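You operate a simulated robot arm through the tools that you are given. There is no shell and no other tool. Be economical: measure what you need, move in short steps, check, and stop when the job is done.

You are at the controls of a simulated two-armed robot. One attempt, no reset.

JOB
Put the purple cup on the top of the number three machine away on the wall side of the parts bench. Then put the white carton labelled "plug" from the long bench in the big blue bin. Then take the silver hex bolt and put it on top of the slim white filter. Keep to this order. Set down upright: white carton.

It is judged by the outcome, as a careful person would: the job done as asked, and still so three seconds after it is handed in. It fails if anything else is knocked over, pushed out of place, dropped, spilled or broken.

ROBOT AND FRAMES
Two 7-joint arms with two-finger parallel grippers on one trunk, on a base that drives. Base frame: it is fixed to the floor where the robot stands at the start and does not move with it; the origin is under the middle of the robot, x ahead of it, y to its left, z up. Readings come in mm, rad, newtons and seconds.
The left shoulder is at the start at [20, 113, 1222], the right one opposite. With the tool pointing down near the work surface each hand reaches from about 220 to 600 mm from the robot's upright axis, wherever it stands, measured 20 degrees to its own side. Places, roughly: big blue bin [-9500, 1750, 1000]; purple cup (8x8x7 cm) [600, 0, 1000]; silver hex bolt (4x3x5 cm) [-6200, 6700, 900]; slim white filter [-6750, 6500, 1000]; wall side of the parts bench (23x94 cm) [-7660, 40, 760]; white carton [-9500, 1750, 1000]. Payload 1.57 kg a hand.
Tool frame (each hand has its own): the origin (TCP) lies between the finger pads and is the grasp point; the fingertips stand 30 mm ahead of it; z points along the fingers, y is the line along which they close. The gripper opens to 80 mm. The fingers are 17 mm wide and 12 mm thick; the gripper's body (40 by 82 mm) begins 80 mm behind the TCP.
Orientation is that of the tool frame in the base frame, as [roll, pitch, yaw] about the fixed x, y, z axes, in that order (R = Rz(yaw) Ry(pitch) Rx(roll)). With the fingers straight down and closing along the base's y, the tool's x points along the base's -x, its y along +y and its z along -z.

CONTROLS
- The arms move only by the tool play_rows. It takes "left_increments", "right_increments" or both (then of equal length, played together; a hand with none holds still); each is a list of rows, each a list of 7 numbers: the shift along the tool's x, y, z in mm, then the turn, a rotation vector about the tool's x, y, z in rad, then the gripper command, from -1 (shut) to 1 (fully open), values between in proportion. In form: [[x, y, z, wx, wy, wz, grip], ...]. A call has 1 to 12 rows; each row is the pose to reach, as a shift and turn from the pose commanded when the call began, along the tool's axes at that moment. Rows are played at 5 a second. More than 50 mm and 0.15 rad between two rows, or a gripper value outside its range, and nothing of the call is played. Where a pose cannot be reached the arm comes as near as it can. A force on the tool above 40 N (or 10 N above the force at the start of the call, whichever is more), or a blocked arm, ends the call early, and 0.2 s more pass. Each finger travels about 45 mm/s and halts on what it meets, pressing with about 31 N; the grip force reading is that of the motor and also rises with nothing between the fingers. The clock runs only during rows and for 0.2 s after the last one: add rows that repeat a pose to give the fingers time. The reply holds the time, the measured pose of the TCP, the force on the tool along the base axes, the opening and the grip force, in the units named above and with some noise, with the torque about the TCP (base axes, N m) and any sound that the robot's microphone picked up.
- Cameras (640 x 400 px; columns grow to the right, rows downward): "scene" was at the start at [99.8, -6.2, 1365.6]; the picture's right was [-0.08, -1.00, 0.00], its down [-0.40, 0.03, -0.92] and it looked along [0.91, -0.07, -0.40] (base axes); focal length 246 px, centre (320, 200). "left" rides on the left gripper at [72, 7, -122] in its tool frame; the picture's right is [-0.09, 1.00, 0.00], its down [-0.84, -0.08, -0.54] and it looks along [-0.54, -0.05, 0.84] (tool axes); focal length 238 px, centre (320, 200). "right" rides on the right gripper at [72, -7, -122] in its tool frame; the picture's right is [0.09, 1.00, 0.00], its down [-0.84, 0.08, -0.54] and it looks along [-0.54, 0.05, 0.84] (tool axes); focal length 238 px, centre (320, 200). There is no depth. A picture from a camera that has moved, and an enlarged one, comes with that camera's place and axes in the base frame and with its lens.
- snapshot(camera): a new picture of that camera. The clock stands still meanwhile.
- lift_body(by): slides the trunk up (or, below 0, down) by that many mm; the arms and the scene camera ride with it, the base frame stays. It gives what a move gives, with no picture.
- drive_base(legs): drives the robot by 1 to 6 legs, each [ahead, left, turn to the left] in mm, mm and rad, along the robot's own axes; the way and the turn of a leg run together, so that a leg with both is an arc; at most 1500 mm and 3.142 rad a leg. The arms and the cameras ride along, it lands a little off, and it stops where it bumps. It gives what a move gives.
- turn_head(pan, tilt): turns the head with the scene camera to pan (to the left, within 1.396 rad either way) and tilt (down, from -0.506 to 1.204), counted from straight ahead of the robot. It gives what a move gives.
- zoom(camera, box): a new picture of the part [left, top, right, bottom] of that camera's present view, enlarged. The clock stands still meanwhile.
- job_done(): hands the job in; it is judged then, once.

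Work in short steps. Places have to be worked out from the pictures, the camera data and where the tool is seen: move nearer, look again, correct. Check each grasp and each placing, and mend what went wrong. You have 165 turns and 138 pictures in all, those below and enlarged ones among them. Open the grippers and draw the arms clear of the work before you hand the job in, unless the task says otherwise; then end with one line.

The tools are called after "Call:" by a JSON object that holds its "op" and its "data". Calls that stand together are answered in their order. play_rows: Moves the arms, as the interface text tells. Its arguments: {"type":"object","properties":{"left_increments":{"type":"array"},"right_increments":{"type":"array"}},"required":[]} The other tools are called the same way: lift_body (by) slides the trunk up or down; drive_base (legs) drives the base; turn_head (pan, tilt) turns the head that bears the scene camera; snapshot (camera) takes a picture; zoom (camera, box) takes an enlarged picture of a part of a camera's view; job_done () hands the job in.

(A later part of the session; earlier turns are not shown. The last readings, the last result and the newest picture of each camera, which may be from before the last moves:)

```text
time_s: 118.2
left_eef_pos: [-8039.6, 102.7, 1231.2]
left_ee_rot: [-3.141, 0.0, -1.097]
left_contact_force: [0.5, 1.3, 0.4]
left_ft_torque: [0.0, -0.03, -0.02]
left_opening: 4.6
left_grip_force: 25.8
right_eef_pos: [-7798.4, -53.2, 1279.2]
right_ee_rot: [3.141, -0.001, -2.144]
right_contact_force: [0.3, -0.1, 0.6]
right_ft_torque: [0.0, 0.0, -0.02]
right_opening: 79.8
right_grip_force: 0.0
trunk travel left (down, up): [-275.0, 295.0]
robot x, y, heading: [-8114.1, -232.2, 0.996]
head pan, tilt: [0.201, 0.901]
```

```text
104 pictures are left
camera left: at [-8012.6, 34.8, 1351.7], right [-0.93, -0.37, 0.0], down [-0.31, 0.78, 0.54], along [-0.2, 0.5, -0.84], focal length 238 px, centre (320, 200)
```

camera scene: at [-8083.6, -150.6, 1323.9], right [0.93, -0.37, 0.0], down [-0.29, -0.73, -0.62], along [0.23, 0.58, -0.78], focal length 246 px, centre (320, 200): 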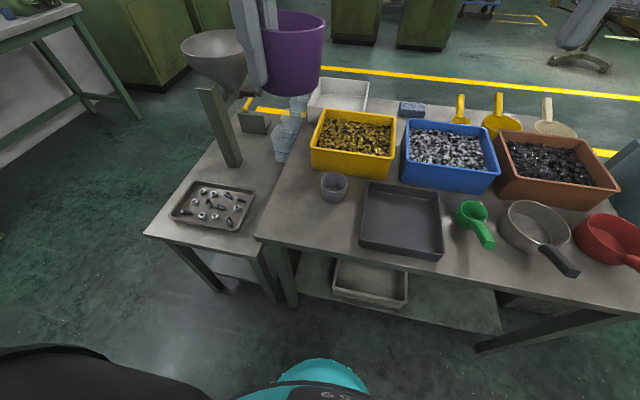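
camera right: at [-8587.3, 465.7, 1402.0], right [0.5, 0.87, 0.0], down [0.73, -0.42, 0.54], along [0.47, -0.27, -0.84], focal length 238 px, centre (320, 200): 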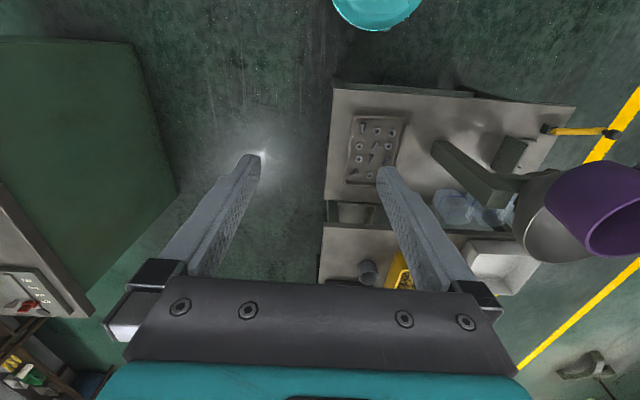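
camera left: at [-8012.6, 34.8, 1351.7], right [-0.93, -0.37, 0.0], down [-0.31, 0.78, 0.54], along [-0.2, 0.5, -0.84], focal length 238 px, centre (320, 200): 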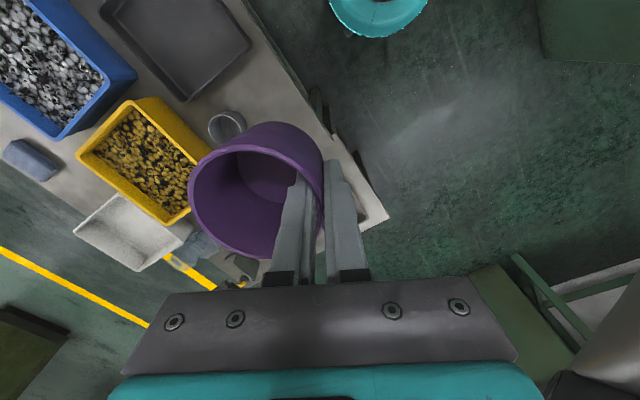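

There's a free patch at the near corner of the wall-side strip, ≈[-8000, 215], clear of the small grey cup and tray. I lower the trunk 200 mm and move the cup above that patch.

Call:
{"op": "lift_body", "data": {"by": -200}}

Call:
{"op": "play_rows", "data": {"left_increments": [[-27, -17, 20, 0, 0, 0, -1], [-54, -34, 40, 0, 0, 0, -1], [-82, -52, 60, 0, 0, 0, -1], [-82, -52, 100, 0, 0, 0, -1], [-82, -52, 120, 0, 0, 0, -1], [-82, -52, 120, 0, 0, 0, -1]]}}

Call:
{"op": "snapshot", "data": {"camera": "scene"}}

Call:
{"op": "snapshot", "data": {"camera": "left"}}

```text
time_s: 120.3
left_eef_pos: [-8039.5, 104.0, 1030.2]
left_ee_rot: [3.141, 0.0, -1.098]
left_contact_force: [0.2, 0.1, -1.0]
left_ft_torque: [-0.05, 0.01, 0.01]
left_opening: 4.3
left_grip_force: 25.2
right_eef_pos: [-7798.4, -53.1, 1079.1]
right_ee_rot: [-3.141, -0.001, -2.144]
right_contact_force: [-0.4, 0.2, 0.8]
right_ft_torque: [0.03, 0.05, 0.0]
right_opening: 80.1
right_grip_force: 0.1
trunk travel left (down, up): [-75.0, 495.0]
robot x, y, heading: [-8117.3, -230.1, 0.998]
head pan, tilt: [0.201, 0.901]
```

```text
time_s: 121.7
left_eef_pos: [-8032.8, 198.5, 909.9]
left_ee_rot: [-3.142, -0.001, -1.098]
left_contact_force: [-0.1, 0.0, 0.1]
left_ft_torque: [-0.04, 0.03, 0.04]
left_opening: 4.2
left_grip_force: 25.1
right_eef_pos: [-7798.4, -52.6, 1078.9]
right_ee_rot: [-3.142, -0.001, -2.145]
right_contact_force: [0.4, -1.4, 0.5]
right_ft_torque: [0.03, -0.01, 0.03]
right_opening: 80.1
right_grip_force: 0.1
trunk travel left (down, up): [-75.0, 495.0]
robot x, y, heading: [-8113.6, -231.4, 0.994]
head pan, tilt: [0.201, 0.901]
```

```text
103 pictures are left
camera scene: at [-8083.6, -150.6, 1123.8], right [0.93, -0.36, 0.0], down [-0.29, -0.73, -0.62], along [0.23, 0.58, -0.78], focal length 246 px, centre (320, 200)
```

scene: 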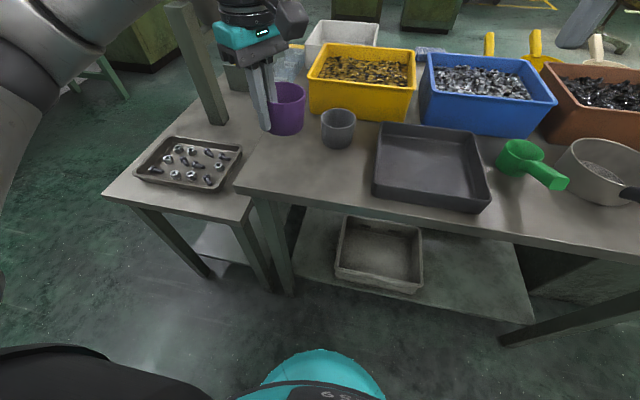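

```text
102 pictures are left
camera left: at [-8004.5, 131.1, 1031.4], right [-0.93, -0.37, 0.0], down [-0.31, 0.78, 0.54], along [-0.2, 0.5, -0.84], focal length 238 px, centre (320, 200)
```

left: 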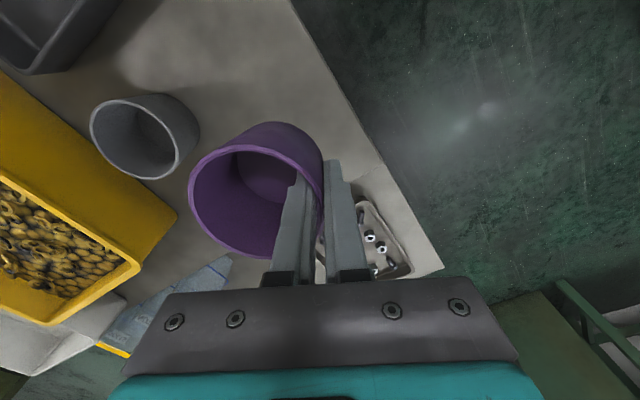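

The spot below is clear. I lower the cup until the bench takes it.

Call:
{"op": "play_rows", "data": {"left_increments": [[0, 0, 30, 0, 0, 0, -1], [0, 0, 60, 0, 0, 0, -1], [0, 0, 80, 0, 0, 0, -1], [0, 0, 88, 0, 0, 0, -1], [0, 0, 92, 0, 0, 0, -1], [0, 0, 95, 0, 0, 0, -1]]}}

Call:
{"op": "zoom", "data": {"camera": "scene", "box": [200, 60, 400, 220]}}

```text
time_s: 123.1
left_eef_pos: [-8031.3, 199.5, 816.5]
left_ee_rot: [3.141, 0.002, -1.098]
left_contact_force: [-0.6, -0.2, -0.3]
left_ft_torque: [-0.03, 0.0, 0.03]
left_opening: 4.6
left_grip_force: 25.0
right_eef_pos: [-7797.9, -53.9, 1079.6]
right_ee_rot: [3.141, 0.001, -2.145]
right_contact_force: [0.0, -0.1, 0.3]
right_ft_torque: [0.01, -0.01, -0.01]
right_opening: 80.1
right_grip_force: 0.1
trunk travel left (down, up): [-75.0, 495.0]
robot x, y, heading: [-8112.8, -229.1, 1.001]
head pan, tilt: [0.201, 0.901]
```

```text
2.50 times, centred on (300, 140) of scene
camera zoom: at [-8083.6, -150.6, 1123.8], right [0.93, -0.36, 0.0], down [-0.29, -0.73, -0.62], along [0.23, 0.58, -0.78], focal length 615 px, centre (370, 350)
```

zoom: 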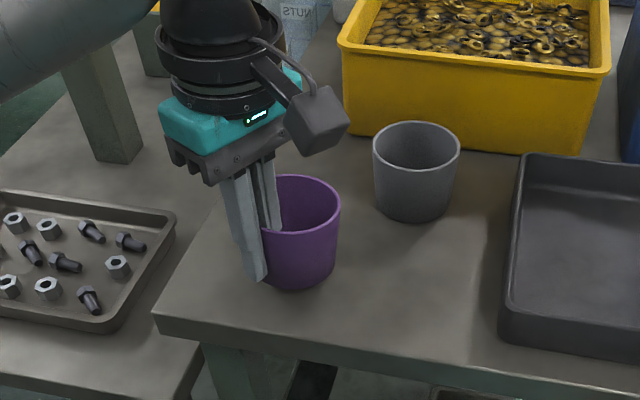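

No contact yet; the cup is nearly down. I continue in small steps until a force shows.

Call:
{"op": "play_rows", "data": {"left_increments": [[0, 0, 4, 0, 0, 0, -1], [0, 0, 7, 0, 0, 0, -1], [0, 0, 10, 0, 0, 0, -1], [0, 0, 10, 0, 0, 0, -1]]}}

```text
time_s: 124.1
left_eef_pos: [-8030.8, 199.9, 806.5]
left_ee_rot: [-3.139, 0.001, -1.098]
left_contact_force: [-0.3, -0.1, 5.7]
left_ft_torque: [0.12, -0.24, 0.01]
left_opening: 4.4
left_grip_force: 24.7
right_eef_pos: [-7797.5, -53.5, 1079.2]
right_ee_rot: [3.141, -0.001, -2.143]
right_contact_force: [0.3, 1.1, 0.1]
right_ft_torque: [-0.02, 0.0, -0.01]
right_opening: 79.9
right_grip_force: 0.0
trunk travel left (down, up): [-75.0, 495.0]
robot x, y, heading: [-8112.4, -232.0, 1.001]
head pan, tilt: [0.201, 0.901]
```

The bench now carries the cup (5.7 N). I open part way and withdraw upward.

Call:
{"op": "play_rows", "data": {"left_increments": [[0, 0, 0, 0, 0, 0, -0.4], [0, 0, 0, 0, 0, 0, -0.4], [0, 0, 0, 0, 0, 0, -0.4], [0, 0, -20, 0, 0, 0, -0.4], [0, 0, -45, 0, 0, 0, -0.4], [0, 0, -85, 0, 0, 0, -0.4], [0, 0, -130, 0, 0, 0, -0.4], [0, 0, -170, 0, 0, 0, -0.4], [0, 0, -200, 0, 0, 0, -0.4]]}}

Call:
{"op": "snapshot", "data": {"camera": "scene"}}

```text
time_s: 126.1
left_eef_pos: [-8030.9, 199.9, 1006.4]
left_ee_rot: [3.141, 0.0, -1.096]
left_contact_force: [0.1, -0.7, -0.2]
left_ft_torque: [-0.01, -0.05, -0.01]
left_opening: 24.2
left_grip_force: 0.1
right_eef_pos: [-7798.4, -52.9, 1078.8]
right_ee_rot: [3.141, 0.0, -2.146]
right_contact_force: [-0.2, -0.3, 0.4]
right_ft_torque: [0.0, -0.01, 0.0]
right_opening: 80.0
right_grip_force: 0.1
trunk travel left (down, up): [-75.0, 495.0]
robot x, y, heading: [-8114.5, -228.5, 0.995]
head pan, tilt: [0.201, 0.901]
```

```text
100 pictures are left
camera scene: at [-8083.6, -150.8, 1123.8], right [0.93, -0.36, 0.0], down [-0.29, -0.73, -0.62], along [0.23, 0.58, -0.78], focal length 246 px, centre (320, 200)
```

scene: 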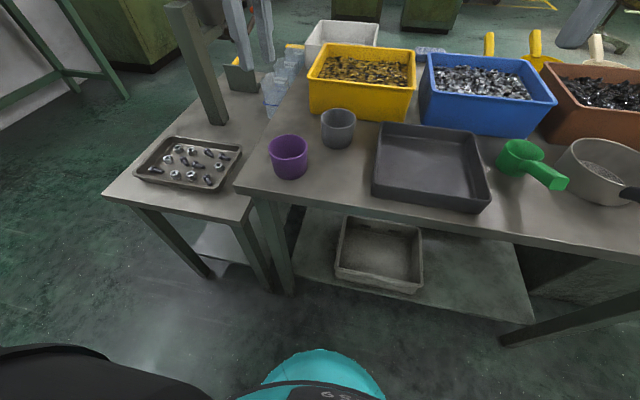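

The purple cup stands upright on the wall-side strip. I raise the trunk, tuck the left hand and square its yaw again.

Call:
{"op": "lift_body", "data": {"by": 200}}

Call:
{"op": "play_rows", "data": {"left_increments": [[11, 7, -5, 0, 0, 0.14, 1], [22, 14, -10, 0, 0, 0.28, 1], [33, 21, -15, 0, 0, 0.42, 1], [44, 28, -20, 0, 0, 0.56, 1], [55, 35, -25, 0, 0, 0.7, 1], [66, 43, -30, 0, 0, 0.84, 1], [76, 49, -30, 0, 0, 0.98, 1], [81, 52, -30, 0, 0, 1.047, 1], [81, 52, -30, 0, 0, 1.047, 1]]}}

Call:
{"op": "turn_head", "data": {"pan": 1.2, "tilt": 0.35}}

Call:
{"op": "snapshot", "data": {"camera": "scene"}}

```text
time_s: 128.3
left_eef_pos: [-8030.9, 200.9, 1205.8]
left_ee_rot: [3.141, 0.0, -1.098]
left_contact_force: [0.4, -0.2, 0.5]
left_ft_torque: [-0.01, 0.02, -0.01]
left_opening: 24.0
left_grip_force: 0.0
right_eef_pos: [-7797.5, -52.4, 1278.7]
right_ee_rot: [-3.141, 0.001, -2.145]
right_contact_force: [0.2, -0.7, 1.5]
right_ft_torque: [0.0, 0.01, 0.02]
right_opening: 80.1
right_grip_force: 0.1
trunk travel left (down, up): [-275.0, 295.0]
robot x, y, heading: [-8115.8, -232.7, 0.996]
head pan, tilt: [0.201, 0.901]
```

```text
time_s: 130.3
left_eef_pos: [-8040.7, 103.8, 1235.6]
left_ee_rot: [3.141, 0.002, -2.146]
left_contact_force: [0.2, -0.2, 0.2]
left_ft_torque: [-0.02, 0.0, 0.03]
left_opening: 80.1
left_grip_force: 0.0
right_eef_pos: [-7797.5, -54.5, 1279.0]
right_ee_rot: [-3.141, 0.0, -2.146]
right_contact_force: [-0.5, 0.6, 0.6]
right_ft_torque: [0.0, 0.01, 0.01]
right_opening: 79.8
right_grip_force: 0.0
trunk travel left (down, up): [-275.0, 295.0]
robot x, y, heading: [-8113.9, -229.8, 0.998]
head pan, tilt: [0.201, 0.901]
```

```text
time_s: 131.6
left_eef_pos: [-8040.7, 104.6, 1236.1]
left_ee_rot: [-3.141, 0.0, -2.145]
left_contact_force: [0.5, 0.1, -0.1]
left_ft_torque: [0.02, 0.02, -0.02]
left_opening: 80.1
left_grip_force: 0.1
right_eef_pos: [-7797.5, -54.5, 1278.1]
right_ee_rot: [-3.141, 0.003, -2.145]
right_contact_force: [-0.2, -0.9, -0.2]
right_ft_torque: [0.01, 0.01, 0.02]
right_opening: 80.0
right_grip_force: 0.0
trunk travel left (down, up): [-275.0, 295.0]
robot x, y, heading: [-8115.7, -231.4, 0.997]
head pan, tilt: [1.201, 0.351]
```

```text
99 pictures are left
camera scene: at [-8165.7, -145.5, 1371.3], right [0.81, 0.59, 0.0], down [0.2, -0.28, -0.94], along [-0.55, 0.76, -0.34], focal length 246 px, centre (320, 200)
```

scene: 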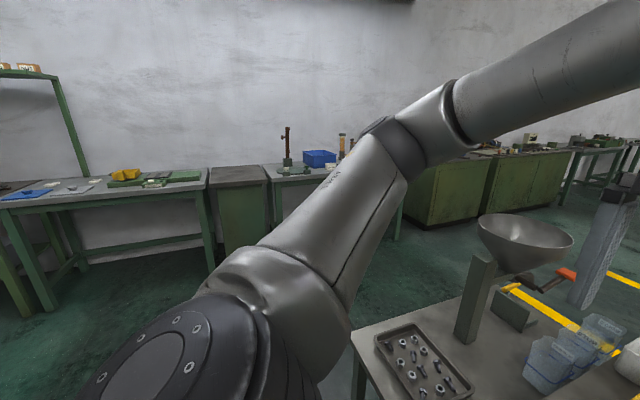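

The blue bin is on the long bench at the far wall. I back out of the corridor: turn along +d, drive ahead, then strafe toward the bench.

Call:
{"op": "drive_base", "data": {"legs": [[0, 0, 1.551], [1050, 0, 0], [0, -850, 0]]}}

Call:
{"op": "turn_head", "data": {"pan": 0, "tilt": 0.4}}

Call:
{"op": "snapshot", "data": {"camera": "scene"}}

```text
time_s: 144.8
left_eef_pos: [-8839.7, 1136.8, 1235.7]
left_ee_rot: [-3.14, -0.001, -0.592]
left_contact_force: [-0.4, 0.7, 0.0]
left_ft_torque: [-0.01, -0.01, -0.01]
left_opening: 80.1
left_grip_force: 0.1
right_eef_pos: [-8677.6, 1377.2, 1279.7]
right_ee_rot: [-3.141, 0.0, -0.594]
right_contact_force: [1.7, 0.9, -0.2]
right_ft_torque: [-0.03, -0.05, -0.02]
right_opening: 80.0
right_grip_force: 0.0
trunk travel left (down, up): [-275.0, 295.0]
robot x, y, heading: [-8505.5, 1058.0, 2.546]
head pan, tilt: [1.201, 0.351]
```

```text
time_s: 146.2
left_eef_pos: [-8839.4, 1136.4, 1235.3]
left_ee_rot: [3.141, 0.001, -0.592]
left_contact_force: [-0.2, -0.4, 0.6]
left_ft_torque: [-0.03, 0.0, 0.04]
left_opening: 79.8
left_grip_force: 0.3
right_eef_pos: [-8677.5, 1376.9, 1278.9]
right_ee_rot: [-3.141, -0.001, -0.593]
right_contact_force: [-0.2, 0.2, -0.5]
right_ft_torque: [0.0, -0.03, 0.02]
right_opening: 80.1
right_grip_force: 0.1
trunk travel left (down, up): [-275.0, 295.0]
robot x, y, heading: [-8506.7, 1062.1, 2.551]
head pan, tilt: [0.0, 0.4]
```

```text
98 pictures are left
camera scene: at [-8594.1, 1115.8, 1366.8], right [0.56, 0.83, 0.0], down [0.32, -0.22, -0.92], along [-0.76, 0.51, -0.39], focal length 246 px, centre (320, 200)
```

scene: 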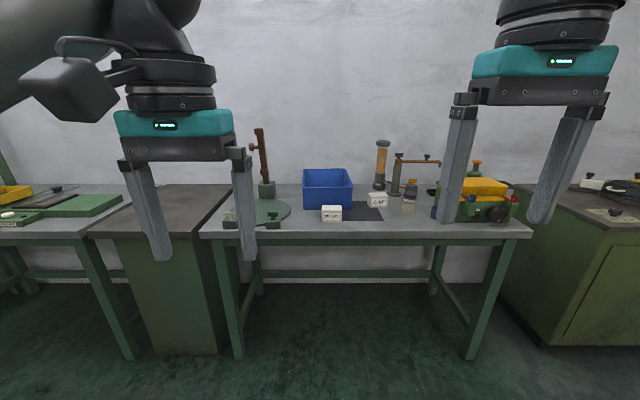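

The bin and two small white cartons are visible. I zoom to read the labels.

Call:
{"op": "zoom", "data": {"camera": "scene", "box": [290, 160, 430, 240]}}

```text
4.57 times, centred on (360, 200) of scene
camera zoom: at [-8594.1, 1115.8, 1366.8], right [0.56, 0.83, 0.0], down [0.32, -0.22, -0.92], along [-0.76, 0.51, -0.39], focal length 1125 px, centre (137, 200)
```

zoom: 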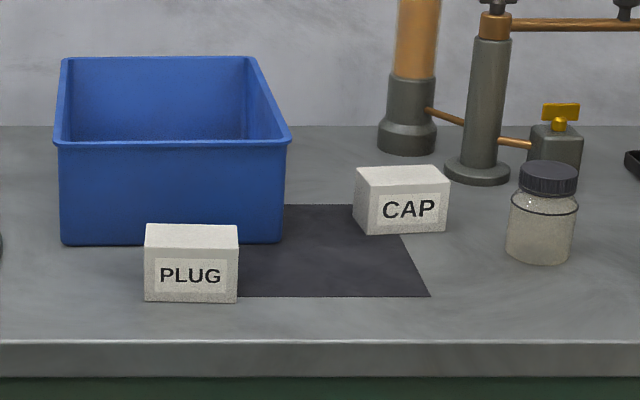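

"PLUG" is the left carton (≈94×52×60 mm), in front of the bin at ≈[-9400, 1720]. I strafe a bit right, approach the bench and look again.

Call:
{"op": "drive_base", "data": {"legs": [[0, -165, 0], [740, 0, 0]]}}

Call:
{"op": "turn_head", "data": {"pan": 0.1, "tilt": 1.0}}

Call:
{"op": "snapshot", "data": {"camera": "scene"}}

Call:
{"op": "snapshot", "data": {"camera": "left"}}

```text
time_s: 151.3
left_eef_pos: [-9360.6, 1693.1, 1236.4]
left_ee_rot: [-3.141, 0.001, -0.601]
left_contact_force: [-0.7, 0.2, -0.7]
left_ft_torque: [-0.04, -0.01, -0.01]
left_opening: 79.8
left_grip_force: 0.0
right_eef_pos: [-9197.2, 1932.9, 1278.8]
right_ee_rot: [-3.141, 0.002, -0.603]
right_contact_force: [-0.3, -0.1, -0.4]
right_ft_torque: [0.01, 0.01, 0.0]
right_opening: 79.8
right_grip_force: 0.1
trunk travel left (down, up): [-275.0, 295.0]
robot x, y, heading: [-9027.3, 1611.2, 2.54]
head pan, tilt: [0.0, 0.4]
```

```text
time_s: 152.3
left_eef_pos: [-9358.5, 1693.3, 1235.6]
left_ee_rot: [3.141, 0.0, -0.601]
left_contact_force: [0.2, 0.4, -0.5]
left_ft_torque: [0.01, -0.02, 0.0]
left_opening: 80.1
left_grip_force: 0.1
right_eef_pos: [-9196.7, 1932.0, 1279.2]
right_ee_rot: [3.141, 0.0, -0.602]
right_contact_force: [-0.6, 0.8, -0.3]
right_ft_torque: [-0.01, 0.01, -0.02]
right_opening: 79.8
right_grip_force: 0.0
trunk travel left (down, up): [-275.0, 295.0]
robot x, y, heading: [-9030.1, 1612.2, 2.539]
head pan, tilt: [0.099, 1.0]
```

```text
96 pictures are left
camera scene: at [-9099.5, 1651.7, 1316.7], right [0.48, 0.88, 0.0], down [0.74, -0.4, -0.54], along [-0.47, 0.26, -0.84], focal length 246 px, centre (320, 200)
```

scene: 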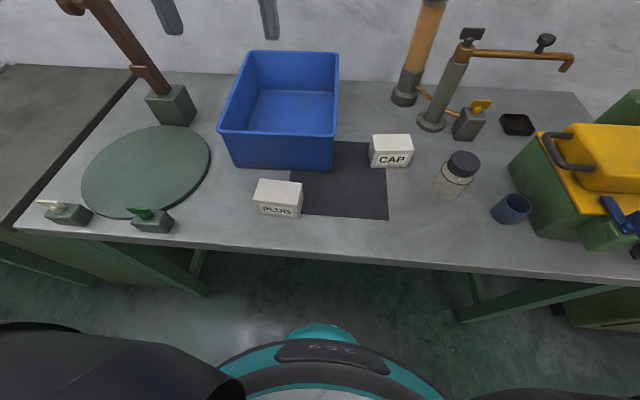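

```text
95 pictures are left
camera left: at [-9303.9, 1647.1, 1356.8], right [-0.64, -0.77, 0.0], down [-0.65, 0.54, 0.54], along [-0.42, 0.35, -0.84], focal length 238 px, centre (320, 200)
```

left: 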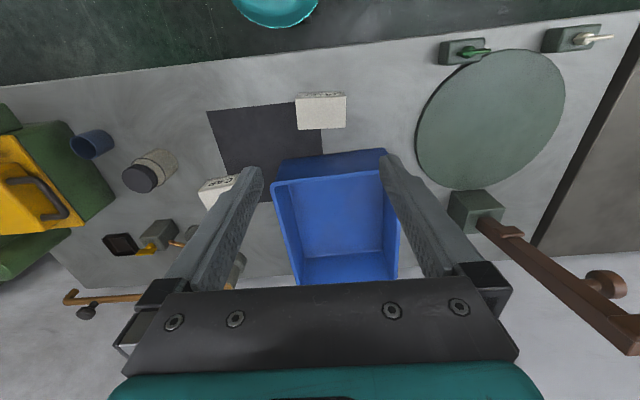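

The carton is ≈[-9390, 1716], top z≈890, with the bench edge 264 mm ahead of the robot's axis. I creep 40 mm closer (helps reaching the bin) and turn the left hand 90° so the fingers close across the carton's short side.

Call:
{"op": "drive_base", "data": {"legs": [[40, 0, 0]]}}

Call:
{"op": "play_rows", "data": {"left_increments": [[0, 0, 10, 0, 0, -0.143, 1], [0, 0, 20, 0, 0, -0.286, 1], [0, 0, 30, 0, 0, -0.429, 1], [0, 0, 40, 0, 0, -0.572, 1], [0, 0, 50, 0, 0, -0.715, 1], [0, 0, 60, 0, 0, -0.858, 1], [0, 0, 70, 0, 0, -1.0, 1], [0, 0, 80, 0, 0, -1.144, 1], [0, 0, 90, 0, 0, -1.287, 1], [0, 0, 100, 0, 0, -1.43, 1], [0, 0, 110, 0, 0, -1.57, 1], [0, 0, 110, 0, 0, -1.57, 1]]}}

Call:
{"op": "snapshot", "data": {"camera": "left"}}

Call:
{"op": "snapshot", "data": {"camera": "scene"}}

```text
time_s: 153.2
left_eef_pos: [-9392.9, 1717.0, 1235.2]
left_ee_rot: [3.141, 0.001, -0.601]
left_contact_force: [0.4, -0.1, 0.9]
left_ft_torque: [-0.06, -0.01, -0.04]
left_opening: 80.2
left_grip_force: 0.0
right_eef_pos: [-9230.3, 1955.6, 1280.2]
right_ee_rot: [3.141, 0.001, -0.603]
right_contact_force: [-0.5, 0.3, 0.3]
right_ft_torque: [0.0, -0.03, -0.03]
right_opening: 79.9
right_grip_force: 0.1
trunk travel left (down, up): [-275.0, 295.0]
robot x, y, heading: [-9056.4, 1635.6, 2.54]
head pan, tilt: [0.099, 1.0]
```

```text
time_s: 155.8
left_eef_pos: [-9394.4, 1717.3, 1124.8]
left_ee_rot: [-3.14, 0.0, 0.973]
left_contact_force: [0.2, -0.5, 0.7]
left_ft_torque: [0.0, 0.03, 0.01]
left_opening: 79.9
left_grip_force: 0.0
right_eef_pos: [-9228.9, 1954.3, 1279.1]
right_ee_rot: [-3.141, 0.0, -0.601]
right_contact_force: [-0.1, 0.4, -0.1]
right_ft_torque: [-0.03, 0.01, 0.02]
right_opening: 80.0
right_grip_force: 0.1
trunk travel left (down, up): [-275.0, 295.0]
robot x, y, heading: [-9058.4, 1634.4, 2.54]
head pan, tilt: [0.099, 1.0]
```

```text
94 pictures are left
camera left: at [-9346.1, 1771.4, 1246.8], right [0.77, -0.64, 0.0], down [-0.54, -0.65, 0.54], along [-0.35, -0.42, -0.84], focal length 238 px, centre (320, 200)
```

left: 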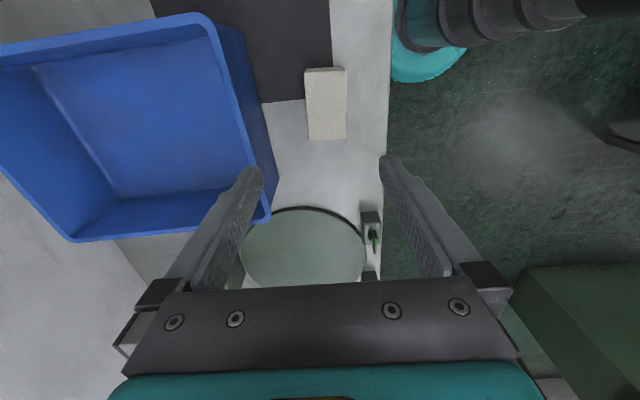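

```text
93 pictures are left
camera scene: at [-9132.1, 1674.1, 1316.6], right [0.48, 0.88, 0.0], down [0.74, -0.4, -0.54], along [-0.47, 0.26, -0.84], focal length 246 px, centre (320, 200)
```

scene: 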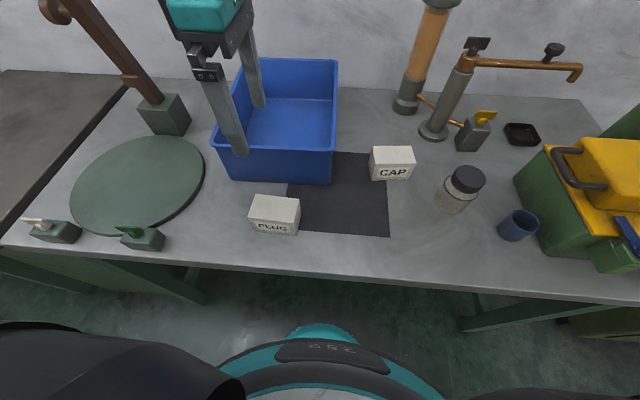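

Two views disagree slightly on the height, so I zoom both on the carton.

Call:
{"op": "zoom", "data": {"camera": "scene", "box": [230, 180, 320, 240]}}

Call:
{"op": "zoom", "data": {"camera": "left", "box": [270, 50, 390, 160]}}

```text
6.67 times, centred on (275, 210) of scene
camera zoom: at [-9132.1, 1674.1, 1316.6], right [0.48, 0.88, 0.0], down [0.74, -0.4, -0.54], along [-0.47, 0.26, -0.84], focal length 1641 px, centre (620, 133)
```

zoom: 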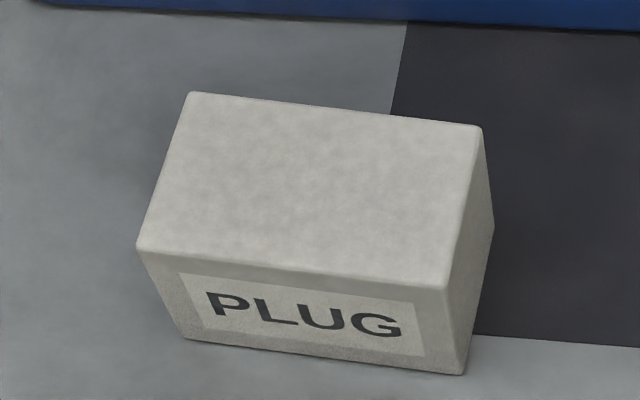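

```text
3.64 times, centred on (330, 105) of left
camera zoom: at [-9346.1, 1771.4, 1246.8], right [0.77, -0.64, 0.0], down [-0.54, -0.65, 0.54], along [-0.35, -0.42, -0.84], focal length 867 px, centre (284, 546)
```

zoom: 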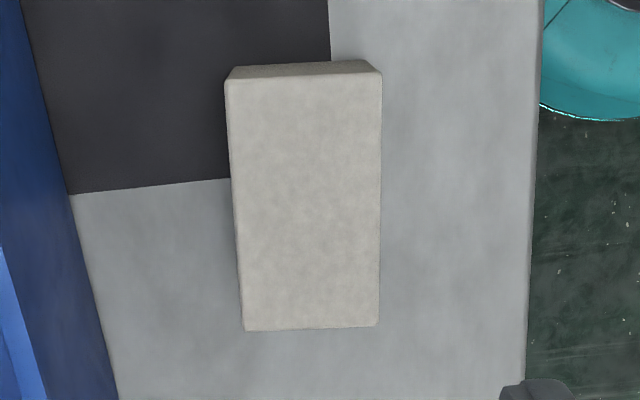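

Carton top centre ≈[-9384, 1713, 900], about 88×55 mm on top. I shift 10 mm and descend to just above it.

Call:
{"op": "play_rows", "data": {"left_increments": [[2, 10, 20, 0, 0, 0, 0.95], [2, 10, 65, 0, 0, 0, 0.95], [2, 10, 110, 0, 0, 0, 0.95], [2, 10, 150, 0, 0, 0, 0.95], [2, 10, 180, 0, 0, 0, 0.95], [2, 10, 180, 0, 0, 0, 0.95]]}}

Call:
{"op": "snapshot", "data": {"camera": "left"}}

Call:
{"op": "zoom", "data": {"camera": "scene", "box": [180, 80, 360, 250]}}

```text
time_s: 157.2
left_eef_pos: [-9383.4, 1713.0, 944.8]
left_ee_rot: [-3.139, 0.0, 0.968]
left_contact_force: [-0.2, -0.2, -0.3]
left_ft_torque: [-0.01, -0.03, -0.02]
left_opening: 78.2
left_grip_force: 0.1
right_eef_pos: [-9230.5, 1954.1, 1279.4]
right_ee_rot: [-3.141, 0.0, -0.603]
right_contact_force: [0.3, -0.1, -0.5]
right_ft_torque: [0.01, 0.01, -0.01]
right_opening: 80.0
right_grip_force: 0.1
trunk travel left (down, up): [-275.0, 295.0]
robot x, y, heading: [-9060.1, 1630.2, 2.538]
head pan, tilt: [0.099, 1.0]
```

```text
90 pictures are left
camera left: at [-9337.1, 1767.5, 1066.2], right [0.77, -0.64, 0.0], down [-0.54, -0.65, 0.54], along [-0.35, -0.42, -0.84], focal length 238 px, centre (320, 200)
```

left: 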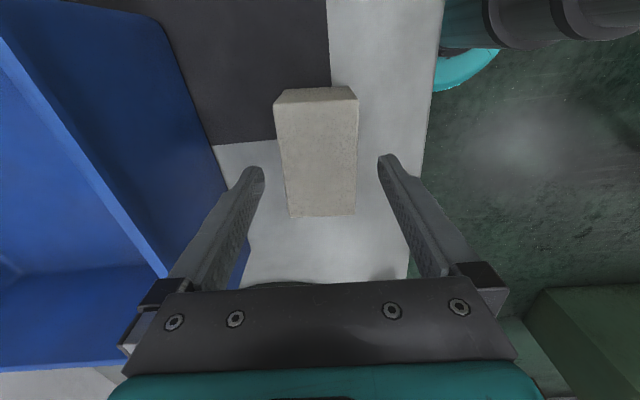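

```text
2.35 times, centred on (270, 165) of scene
camera zoom: at [-9132.1, 1674.1, 1316.6], right [0.48, 0.88, 0.0], down [0.74, -0.4, -0.54], along [-0.47, 0.26, -0.84], focal length 579 px, centre (438, 282)
```

zoom: 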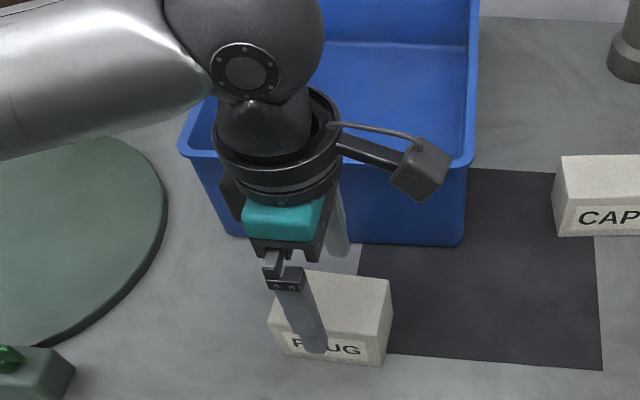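

The carton is centred between the fingers. I descend 57 mm and close.

Call:
{"op": "play_rows", "data": {"left_increments": [[0, 0, 20, 0, 0, 0, 0.95], [0, 0, 40, 0, 0, 0, 0.95], [0, 0, 57, 0, 0, 0, 0.95], [0, 0, 57, 0, 0, 0, 0.2], [0, 0, 57, 0, 0, 0, -0.6], [0, 0, 57, 0, 0, 0, -1], [0, 0, 57, 0, 0, 0, -1], [0, 0, 57, 0, 0, 0, -1]]}}

Call:
{"op": "zoom", "data": {"camera": "scene", "box": [180, 80, 360, 250]}}

```text
time_s: 159.0
left_eef_pos: [-9384.5, 1711.7, 888.0]
left_ee_rot: [3.141, 0.0, 0.969]
left_contact_force: [-0.7, 0.6, 0.1]
left_ft_torque: [0.08, 0.04, 0.05]
left_opening: 55.3
left_grip_force: 31.3
right_eef_pos: [-9228.9, 1954.0, 1279.1]
right_ee_rot: [3.141, 0.002, -0.602]
right_contact_force: [1.1, -0.5, 1.0]
right_ft_torque: [0.0, 0.0, 0.0]
right_opening: 80.0
right_grip_force: 0.0
trunk travel left (down, up): [-275.0, 295.0]
robot x, y, heading: [-9058.5, 1629.2, 2.545]
head pan, tilt: [0.099, 1.0]
```

```text
2.35 times, centred on (270, 165) of scene
camera zoom: at [-9132.2, 1674.1, 1316.6], right [0.48, 0.88, 0.0], down [0.74, -0.4, -0.54], along [-0.47, 0.26, -0.84], focal length 579 px, centre (438, 282)
```

zoom: 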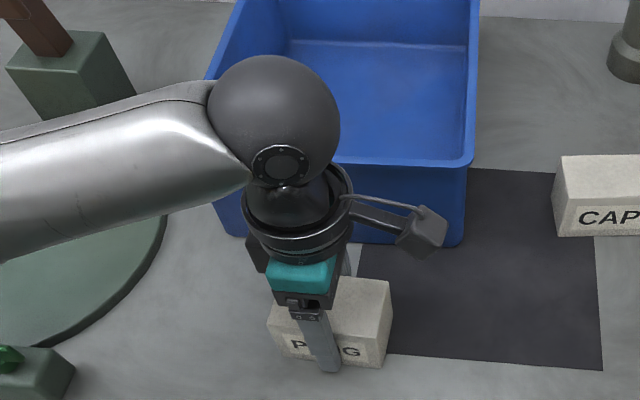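

Gripped at 55 mm. I lift straight up 200 mm.

Call:
{"op": "play_rows", "data": {"left_increments": [[0, 0, -20, 0, 0, 0, -1], [0, 0, -60, 0, 0, 0, -1], [0, 0, -105, 0, 0, 0, -1], [0, 0, -150, 0, 0, 0, -1], [0, 0, -190, 0, 0, 0, -1], [0, 0, -200, 0, 0, 0, -1]]}}

Call:
{"op": "snapshot", "data": {"camera": "scene"}}

Call:
{"op": "snapshot", "data": {"camera": "left"}}

```text
time_s: 160.4
left_eef_pos: [-9383.5, 1712.6, 1089.2]
left_ee_rot: [3.141, 0.001, 0.966]
left_contact_force: [0.0, 0.2, -2.3]
left_ft_torque: [0.01, 0.0, 0.02]
left_opening: 55.4
left_grip_force: 30.7
right_eef_pos: [-9228.9, 1953.9, 1279.5]
right_ee_rot: [-3.14, -0.001, -0.602]
right_contact_force: [-0.3, 0.1, -0.6]
right_ft_torque: [0.0, 0.0, 0.01]
right_opening: 79.9
right_grip_force: 0.1
trunk travel left (down, up): [-275.0, 295.0]
robot x, y, heading: [-9060.1, 1636.1, 2.543]
head pan, tilt: [0.099, 1.0]
```

```text
87 pictures are left
camera scene: at [-9132.3, 1674.1, 1316.6], right [0.48, 0.88, 0.0], down [0.74, -0.4, -0.54], along [-0.47, 0.26, -0.84], focal length 246 px, centre (320, 200)
```

scene: 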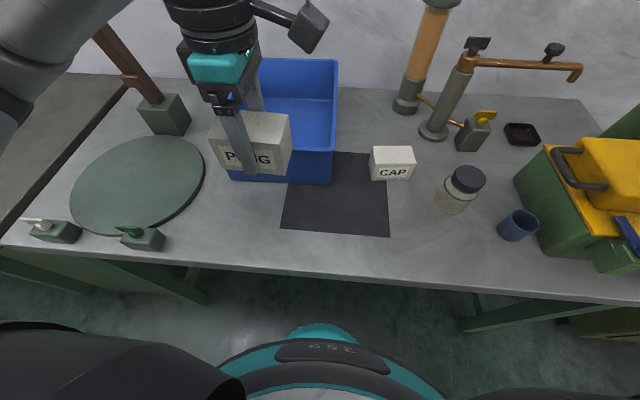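

```text
86 pictures are left
camera left: at [-9336.5, 1767.6, 1210.2], right [0.77, -0.64, 0.0], down [-0.54, -0.65, 0.54], along [-0.35, -0.42, -0.84], focal length 238 px, centre (320, 200)
```

left: 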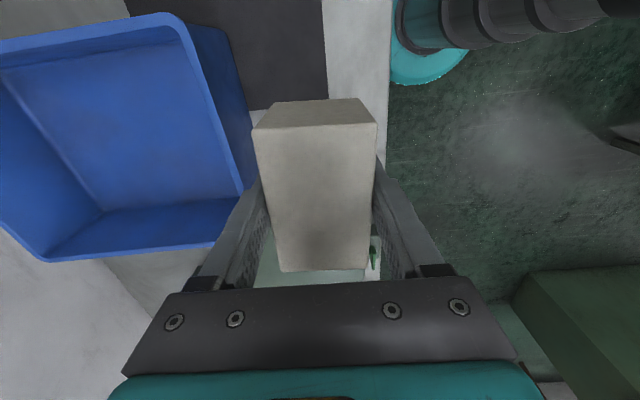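

By the left camera the bin opening is ≈253×314 mm, centred ≈[-9626, 1840]. I carry the carton over its front half at constant height.

Call:
{"op": "play_rows", "data": {"left_increments": [[-5, -45, -10, 0, 0, 0, -1], [-10, -90, -10, 0, 0, 0, -1], [-15, -135, -10, 0, 0, 0, -1], [-20, -180, -10, 0, 0, 0, -1], [-24, -225, -10, 0, 0, 0, -1], [-24, -231, -10, 0, 0, 0, -1], [-24, -231, -10, 0, 0, 0, -1]]}}

Call:
{"op": "snapshot", "data": {"camera": "scene"}}

Call:
{"op": "snapshot", "data": {"camera": "left"}}

```text
time_s: 162.0
left_eef_pos: [-9588.1, 1823.3, 1099.2]
left_ee_rot: [-3.139, 0.0, 0.968]
left_contact_force: [-0.1, -0.9, -2.2]
left_ft_torque: [-0.02, 0.0, 0.01]
left_opening: 55.2
left_grip_force: 31.0
right_eef_pos: [-9229.6, 1953.8, 1278.9]
right_ee_rot: [3.141, 0.0, -0.602]
right_contact_force: [0.5, -0.4, -0.2]
right_ft_torque: [-0.01, -0.04, -0.03]
right_opening: 79.9
right_grip_force: 0.1
trunk travel left (down, up): [-275.0, 295.0]
robot x, y, heading: [-9060.4, 1636.3, 2.54]
head pan, tilt: [0.099, 1.0]
```

```text
85 pictures are left
camera scene: at [-9132.3, 1674.3, 1316.6], right [0.48, 0.88, 0.0], down [0.74, -0.4, -0.54], along [-0.47, 0.26, -0.84], focal length 246 px, centre (320, 200)
```

scene: 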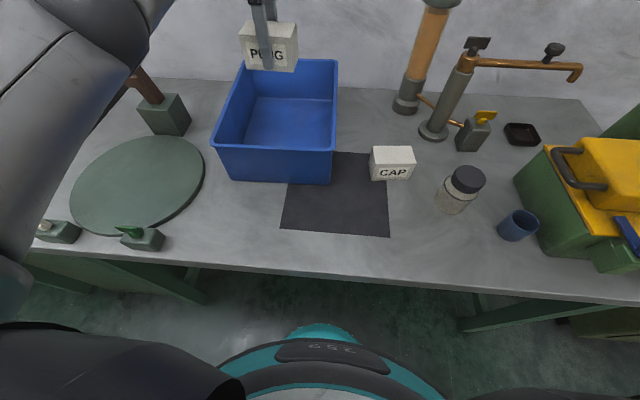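

```text
84 pictures are left
camera left: at [-9540.9, 1878.0, 1220.0], right [0.77, -0.64, 0.0], down [-0.54, -0.65, 0.54], along [-0.35, -0.42, -0.84], focal length 238 px, centre (320, 200)
```

left: 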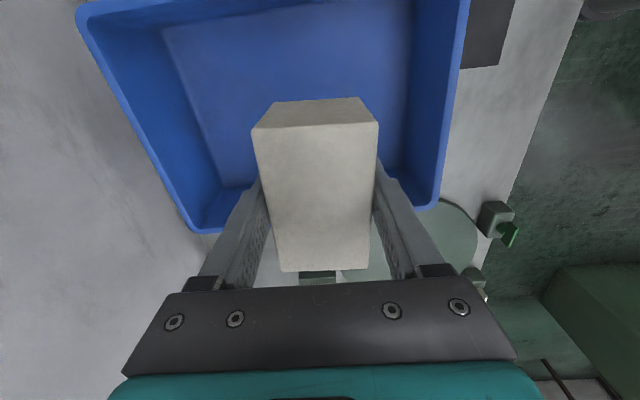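

The carton is centred over the bin opening, 128 mm behind the front rim. I lower the trunk 120 mm, then finish with the arm.

Call:
{"op": "lift_body", "data": {"by": -120}}

Call:
{"op": "snapshot", "data": {"camera": "left"}}

Call:
{"op": "snapshot", "data": {"camera": "scene"}}

```text
time_s: 163.5
left_eef_pos: [-9587.9, 1823.0, 979.0]
left_ee_rot: [-3.141, -0.001, 0.97]
left_contact_force: [1.1, 0.2, -2.6]
left_ft_torque: [0.03, -0.04, -0.02]
left_opening: 55.3
left_grip_force: 30.3
right_eef_pos: [-9229.9, 1955.5, 1159.0]
right_ee_rot: [-3.141, 0.0, -0.603]
right_contact_force: [0.6, 0.4, 0.0]
right_ft_torque: [0.03, 0.0, -0.01]
right_opening: 80.2
right_grip_force: 0.1
trunk travel left (down, up): [-155.0, 415.0]
robot x, y, heading: [-9060.7, 1636.4, 2.538]
head pan, tilt: [0.099, 1.0]
```

```text
83 pictures are left
camera left: at [-9540.9, 1877.6, 1100.1], right [0.77, -0.64, 0.0], down [-0.54, -0.65, 0.54], along [-0.35, -0.42, -0.84], focal length 238 px, centre (320, 200)
```

left: 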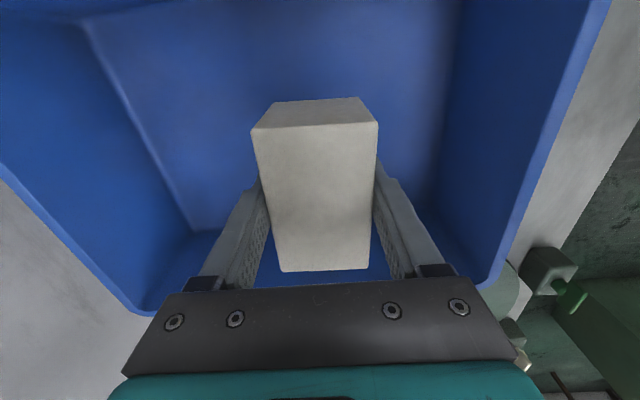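

```text
82 pictures are left
camera scene: at [-9132.2, 1674.1, 1196.7], right [0.48, 0.88, 0.0], down [0.74, -0.4, -0.54], along [-0.47, 0.26, -0.84], focal length 246 px, centre (320, 200)
```

scene: 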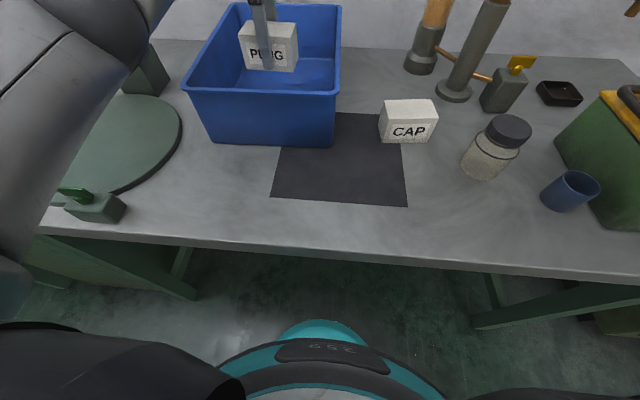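

Everything is clear. I lower the carton to the bin floor in shrinking steps.

Call:
{"op": "play_rows", "data": {"left_increments": [[0, 0, 25, 0, 0, 0, -1], [0, 0, 50, 0, 0, 0, -1], [0, 0, 66, 0, 0, 0, -1], [0, 0, 74, 0, 0, 0, -1], [0, 0, 80, 0, 0, 0, -1], [0, 0, 80, 0, 0, 0, -1]]}}

```text
time_s: 164.9
left_eef_pos: [-9588.5, 1822.3, 898.6]
left_ee_rot: [3.141, 0.001, 0.968]
left_contact_force: [0.2, 0.3, -3.2]
left_ft_torque: [0.01, -0.01, 0.0]
left_opening: 55.0
left_grip_force: 31.5
right_eef_pos: [-9228.7, 1954.8, 1159.3]
right_ee_rot: [3.142, -0.001, -0.603]
right_contact_force: [0.0, 0.2, -0.7]
right_ft_torque: [0.0, -0.05, -0.02]
right_opening: 80.1
right_grip_force: 0.0
trunk travel left (down, up): [-155.0, 415.0]
robot x, y, heading: [-9059.5, 1632.7, 2.536]
head pan, tilt: [0.099, 1.0]
```

No contact yet; the weight is still carried. I continue in 3 mm steps.

Call:
{"op": "play_rows", "data": {"left_increments": [[0, 0, 3, 0, 0, 0, -1], [0, 0, 6, 0, 0, 0, -1], [0, 0, 8, 0, 0, 0, -1], [0, 0, 8, 0, 0, 0, -1]]}}

```text
time_s: 165.9
left_eef_pos: [-9588.2, 1823.8, 892.6]
left_ee_rot: [-3.139, 0.001, 0.971]
left_contact_force: [-1.2, -1.3, 4.6]
left_ft_torque: [-0.36, 0.0, -0.11]
left_opening: 55.3
left_grip_force: 30.9
right_eef_pos: [-9228.0, 1954.7, 1159.0]
right_ee_rot: [3.141, 0.0, -0.601]
right_contact_force: [0.6, -0.6, 0.0]
right_ft_torque: [0.0, -0.02, -0.01]
right_opening: 79.9
right_grip_force: 0.1
trunk travel left (down, up): [-155.0, 415.0]
robot x, y, heading: [-9062.2, 1634.5, 2.536]
head pan, tilt: [0.099, 1.0]
```

Contact with the bin floor (4.6 N). I open and rise out of the bin.

Call:
{"op": "play_rows", "data": {"left_increments": [[0, 0, 0, 0, 0, 0, 0.0], [0, 0, 0, 0, 0, 0, 0.85], [0, 0, 0, 0, 0, 0, 0.85], [0, 0, -20, 0, 0, 0, 0.85], [0, 0, -60, 0, 0, 0, 0.85], [0, 0, -105, 0, 0, 0, 0.85], [0, 0, -150, 0, 0, 0, 0.85], [0, 0, -180, 0, 0, 0, 0.85]]}}

Call:
{"op": "snapshot", "data": {"camera": "left"}}

Call:
{"op": "snapshot", "data": {"camera": "scene"}}

```text
time_s: 167.7
left_eef_pos: [-9587.0, 1821.2, 1070.4]
left_ee_rot: [-3.141, 0.0, 0.971]
left_contact_force: [0.4, 0.5, -0.6]
left_ft_torque: [0.0, -0.02, -0.02]
left_opening: 74.0
left_grip_force: 0.1
right_eef_pos: [-9229.2, 1954.0, 1159.2]
right_ee_rot: [3.142, 0.002, -0.603]
right_contact_force: [0.5, -0.4, -0.3]
right_ft_torque: [0.0, 0.01, 0.0]
right_opening: 80.1
right_grip_force: 0.3
trunk travel left (down, up): [-155.0, 415.0]
robot x, y, heading: [-9057.9, 1634.4, 2.537]
head pan, tilt: [0.099, 1.0]
```

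```text
81 pictures are left
camera left: at [-9539.4, 1876.6, 1192.0], right [0.77, -0.64, 0.0], down [-0.54, -0.65, 0.54], along [-0.35, -0.42, -0.84], focal length 238 px, centre (320, 200)
```

left: 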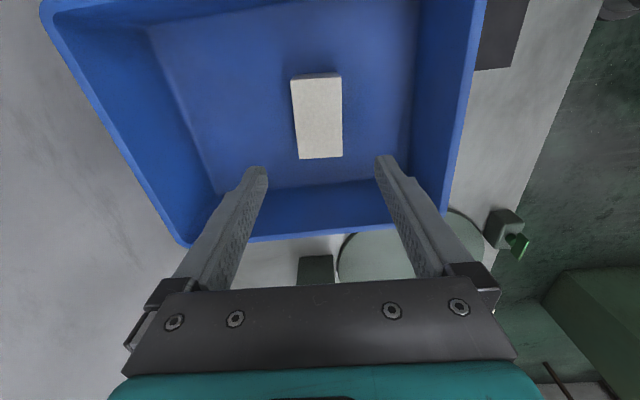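

```text
80 pictures are left
camera scene: at [-9131.8, 1674.1, 1196.6], right [0.48, 0.88, 0.0], down [0.74, -0.4, -0.54], along [-0.47, 0.26, -0.84], focal length 246 px, centre (320, 200)
```

scene: 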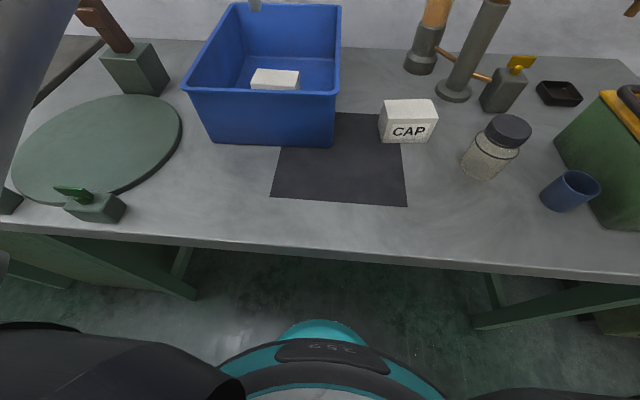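

The carton stands upright in the bin. I raise the trunk and draw the left arm back.

Call:
{"op": "lift_body", "data": {"by": 120}}

Call:
{"op": "play_rows", "data": {"left_increments": [[3, 35, -10, 0, 0, 0.143, 1], [6, 70, -20, 0, 0, 0.286, 1], [9, 100, -30, 0, 0, 0.429, 1], [12, 130, -40, 0, 0, 0.572, 1], [15, 155, -50, 0, 0, 0.715, 1], [18, 180, -50, 0, 0, 0.858, 1], [20, 200, -50, 0, 0, 1.0, 1], [22, 215, -50, 0, 0, 1.144, 1], [24, 225, -50, 0, 0, 1.287, 1], [24, 230, -50, 0, 0, 1.43, 1], [24, 230, -50, 0, 0, 1.57, 1]]}}

Call:
{"op": "drive_base", "data": {"legs": [[-700, 0, 0], [0, 0, -1.563]]}}

Call:
{"op": "turn_head", "data": {"pan": 0, "tilt": 0.4}}

Call:
{"op": "snapshot", "data": {"camera": "scene"}}

Call:
{"op": "turn_head", "data": {"pan": 0.6, "tilt": 0.3}}

Call:
{"op": "snapshot", "data": {"camera": "scene"}}

```text
time_s: 169.2
left_eef_pos: [-9586.9, 1822.5, 1190.1]
left_ee_rot: [-3.14, -0.001, 0.971]
left_contact_force: [0.4, 0.2, -0.1]
left_ft_torque: [0.01, 0.01, 0.01]
left_opening: 73.8
left_grip_force: 0.0
right_eef_pos: [-9229.3, 1955.0, 1279.6]
right_ee_rot: [-3.141, 0.001, -0.601]
right_contact_force: [0.1, -0.6, -0.2]
right_ft_torque: [0.02, -0.01, -0.02]
right_opening: 79.9
right_grip_force: 0.0
trunk travel left (down, up): [-275.0, 295.0]
robot x, y, heading: [-9060.9, 1633.1, 2.539]
head pan, tilt: [0.099, 1.0]
```

```text
time_s: 171.6
left_eef_pos: [-9383.1, 1711.1, 1239.4]
left_ee_rot: [-3.141, 0.0, -0.603]
left_contact_force: [0.5, -0.3, 0.1]
left_ft_torque: [0.01, 0.0, -0.02]
left_opening: 80.4
left_grip_force: 0.0
right_eef_pos: [-9229.8, 1956.1, 1278.8]
right_ee_rot: [3.141, 0.0, -0.603]
right_contact_force: [0.0, -0.9, 0.2]
right_ft_torque: [0.02, -0.01, 0.02]
right_opening: 79.9
right_grip_force: 0.1
trunk travel left (down, up): [-275.0, 295.0]
robot x, y, heading: [-9065.9, 1633.5, 2.54]
head pan, tilt: [0.099, 1.0]
```

```text
time_s: 179.2
left_eef_pos: [-8407.6, 1563.2, 1241.0]
left_ee_rot: [-3.141, -0.001, -2.174]
left_contact_force: [0.2, 0.3, -0.4]
left_ft_torque: [-0.01, -0.01, -0.04]
left_opening: 79.8
left_grip_force: 0.0
right_eef_pos: [-8164.3, 1408.7, 1279.4]
right_ee_rot: [-3.141, -0.001, -2.174]
right_contact_force: [-0.2, 0.5, 0.4]
right_ft_torque: [0.05, 0.04, 0.02]
right_opening: 80.1
right_grip_force: 0.0
trunk travel left (down, up): [-275.0, 295.0]
robot x, y, heading: [-8482.4, 1240.2, 0.969]
head pan, tilt: [0.099, 1.0]
```

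```text
time_s: 180.2
left_eef_pos: [-8407.1, 1562.7, 1240.5]
left_ee_rot: [3.142, 0.0, -2.172]
left_contact_force: [0.3, -0.1, 1.0]
left_ft_torque: [-0.01, 0.02, -0.02]
left_opening: 80.0
left_grip_force: 0.0
right_eef_pos: [-8164.8, 1408.4, 1279.6]
right_ee_rot: [3.14, 0.001, -2.175]
right_contact_force: [0.3, -0.2, 0.4]
right_ft_torque: [0.02, -0.01, -0.03]
right_opening: 80.1
right_grip_force: 0.0
trunk travel left (down, up): [-275.0, 295.0]
robot x, y, heading: [-8486.0, 1239.2, 0.976]
head pan, tilt: [0.0, 0.4]
```

```text
79 pictures are left
camera scene: at [-8430.5, 1326.1, 1366.8], right [0.82, -0.57, 0.0], down [-0.22, -0.32, -0.92], along [0.52, 0.76, -0.39], focal length 246 px, centre (320, 200)
```

scene: 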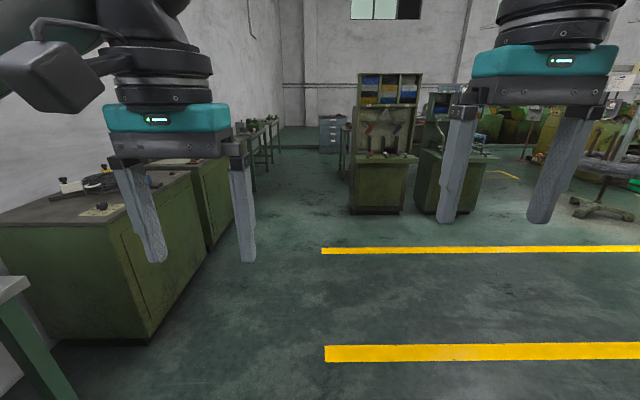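

```text
time_s: 181.2
left_eef_pos: [-8406.8, 1563.2, 1240.7]
left_ee_rot: [-3.141, -0.001, -2.174]
left_contact_force: [-1.1, -0.3, -0.7]
left_ft_torque: [-0.04, -0.03, 0.05]
left_opening: 80.1
left_grip_force: 0.0
right_eef_pos: [-8164.0, 1407.6, 1279.9]
right_ee_rot: [-3.14, -0.001, -2.176]
right_contact_force: [0.1, 0.6, -0.2]
right_ft_torque: [0.01, -0.03, 0.0]
right_opening: 80.1
right_grip_force: 0.0
trunk travel left (down, up): [-275.0, 295.0]
robot x, y, heading: [-8482.6, 1240.5, 0.965]
head pan, tilt: [0.6, 0.3]
```

```text
78 pictures are left
camera scene: at [-8482.7, 1343.1, 1376.1], right [1.0, 0.0, 0.0], down [0.0, -0.3, -0.96], along [0.0, 0.96, -0.3], focal length 246 px, centre (320, 200)
```

scene: 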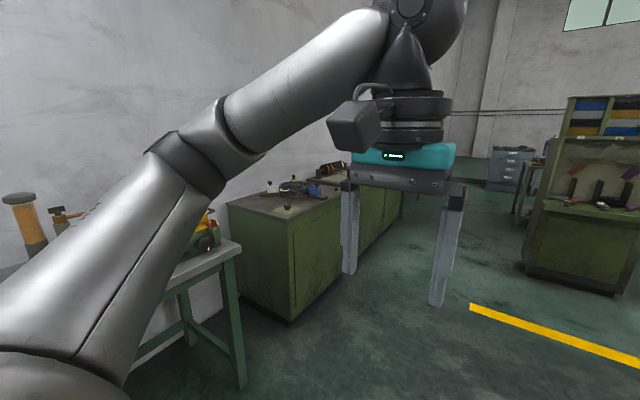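

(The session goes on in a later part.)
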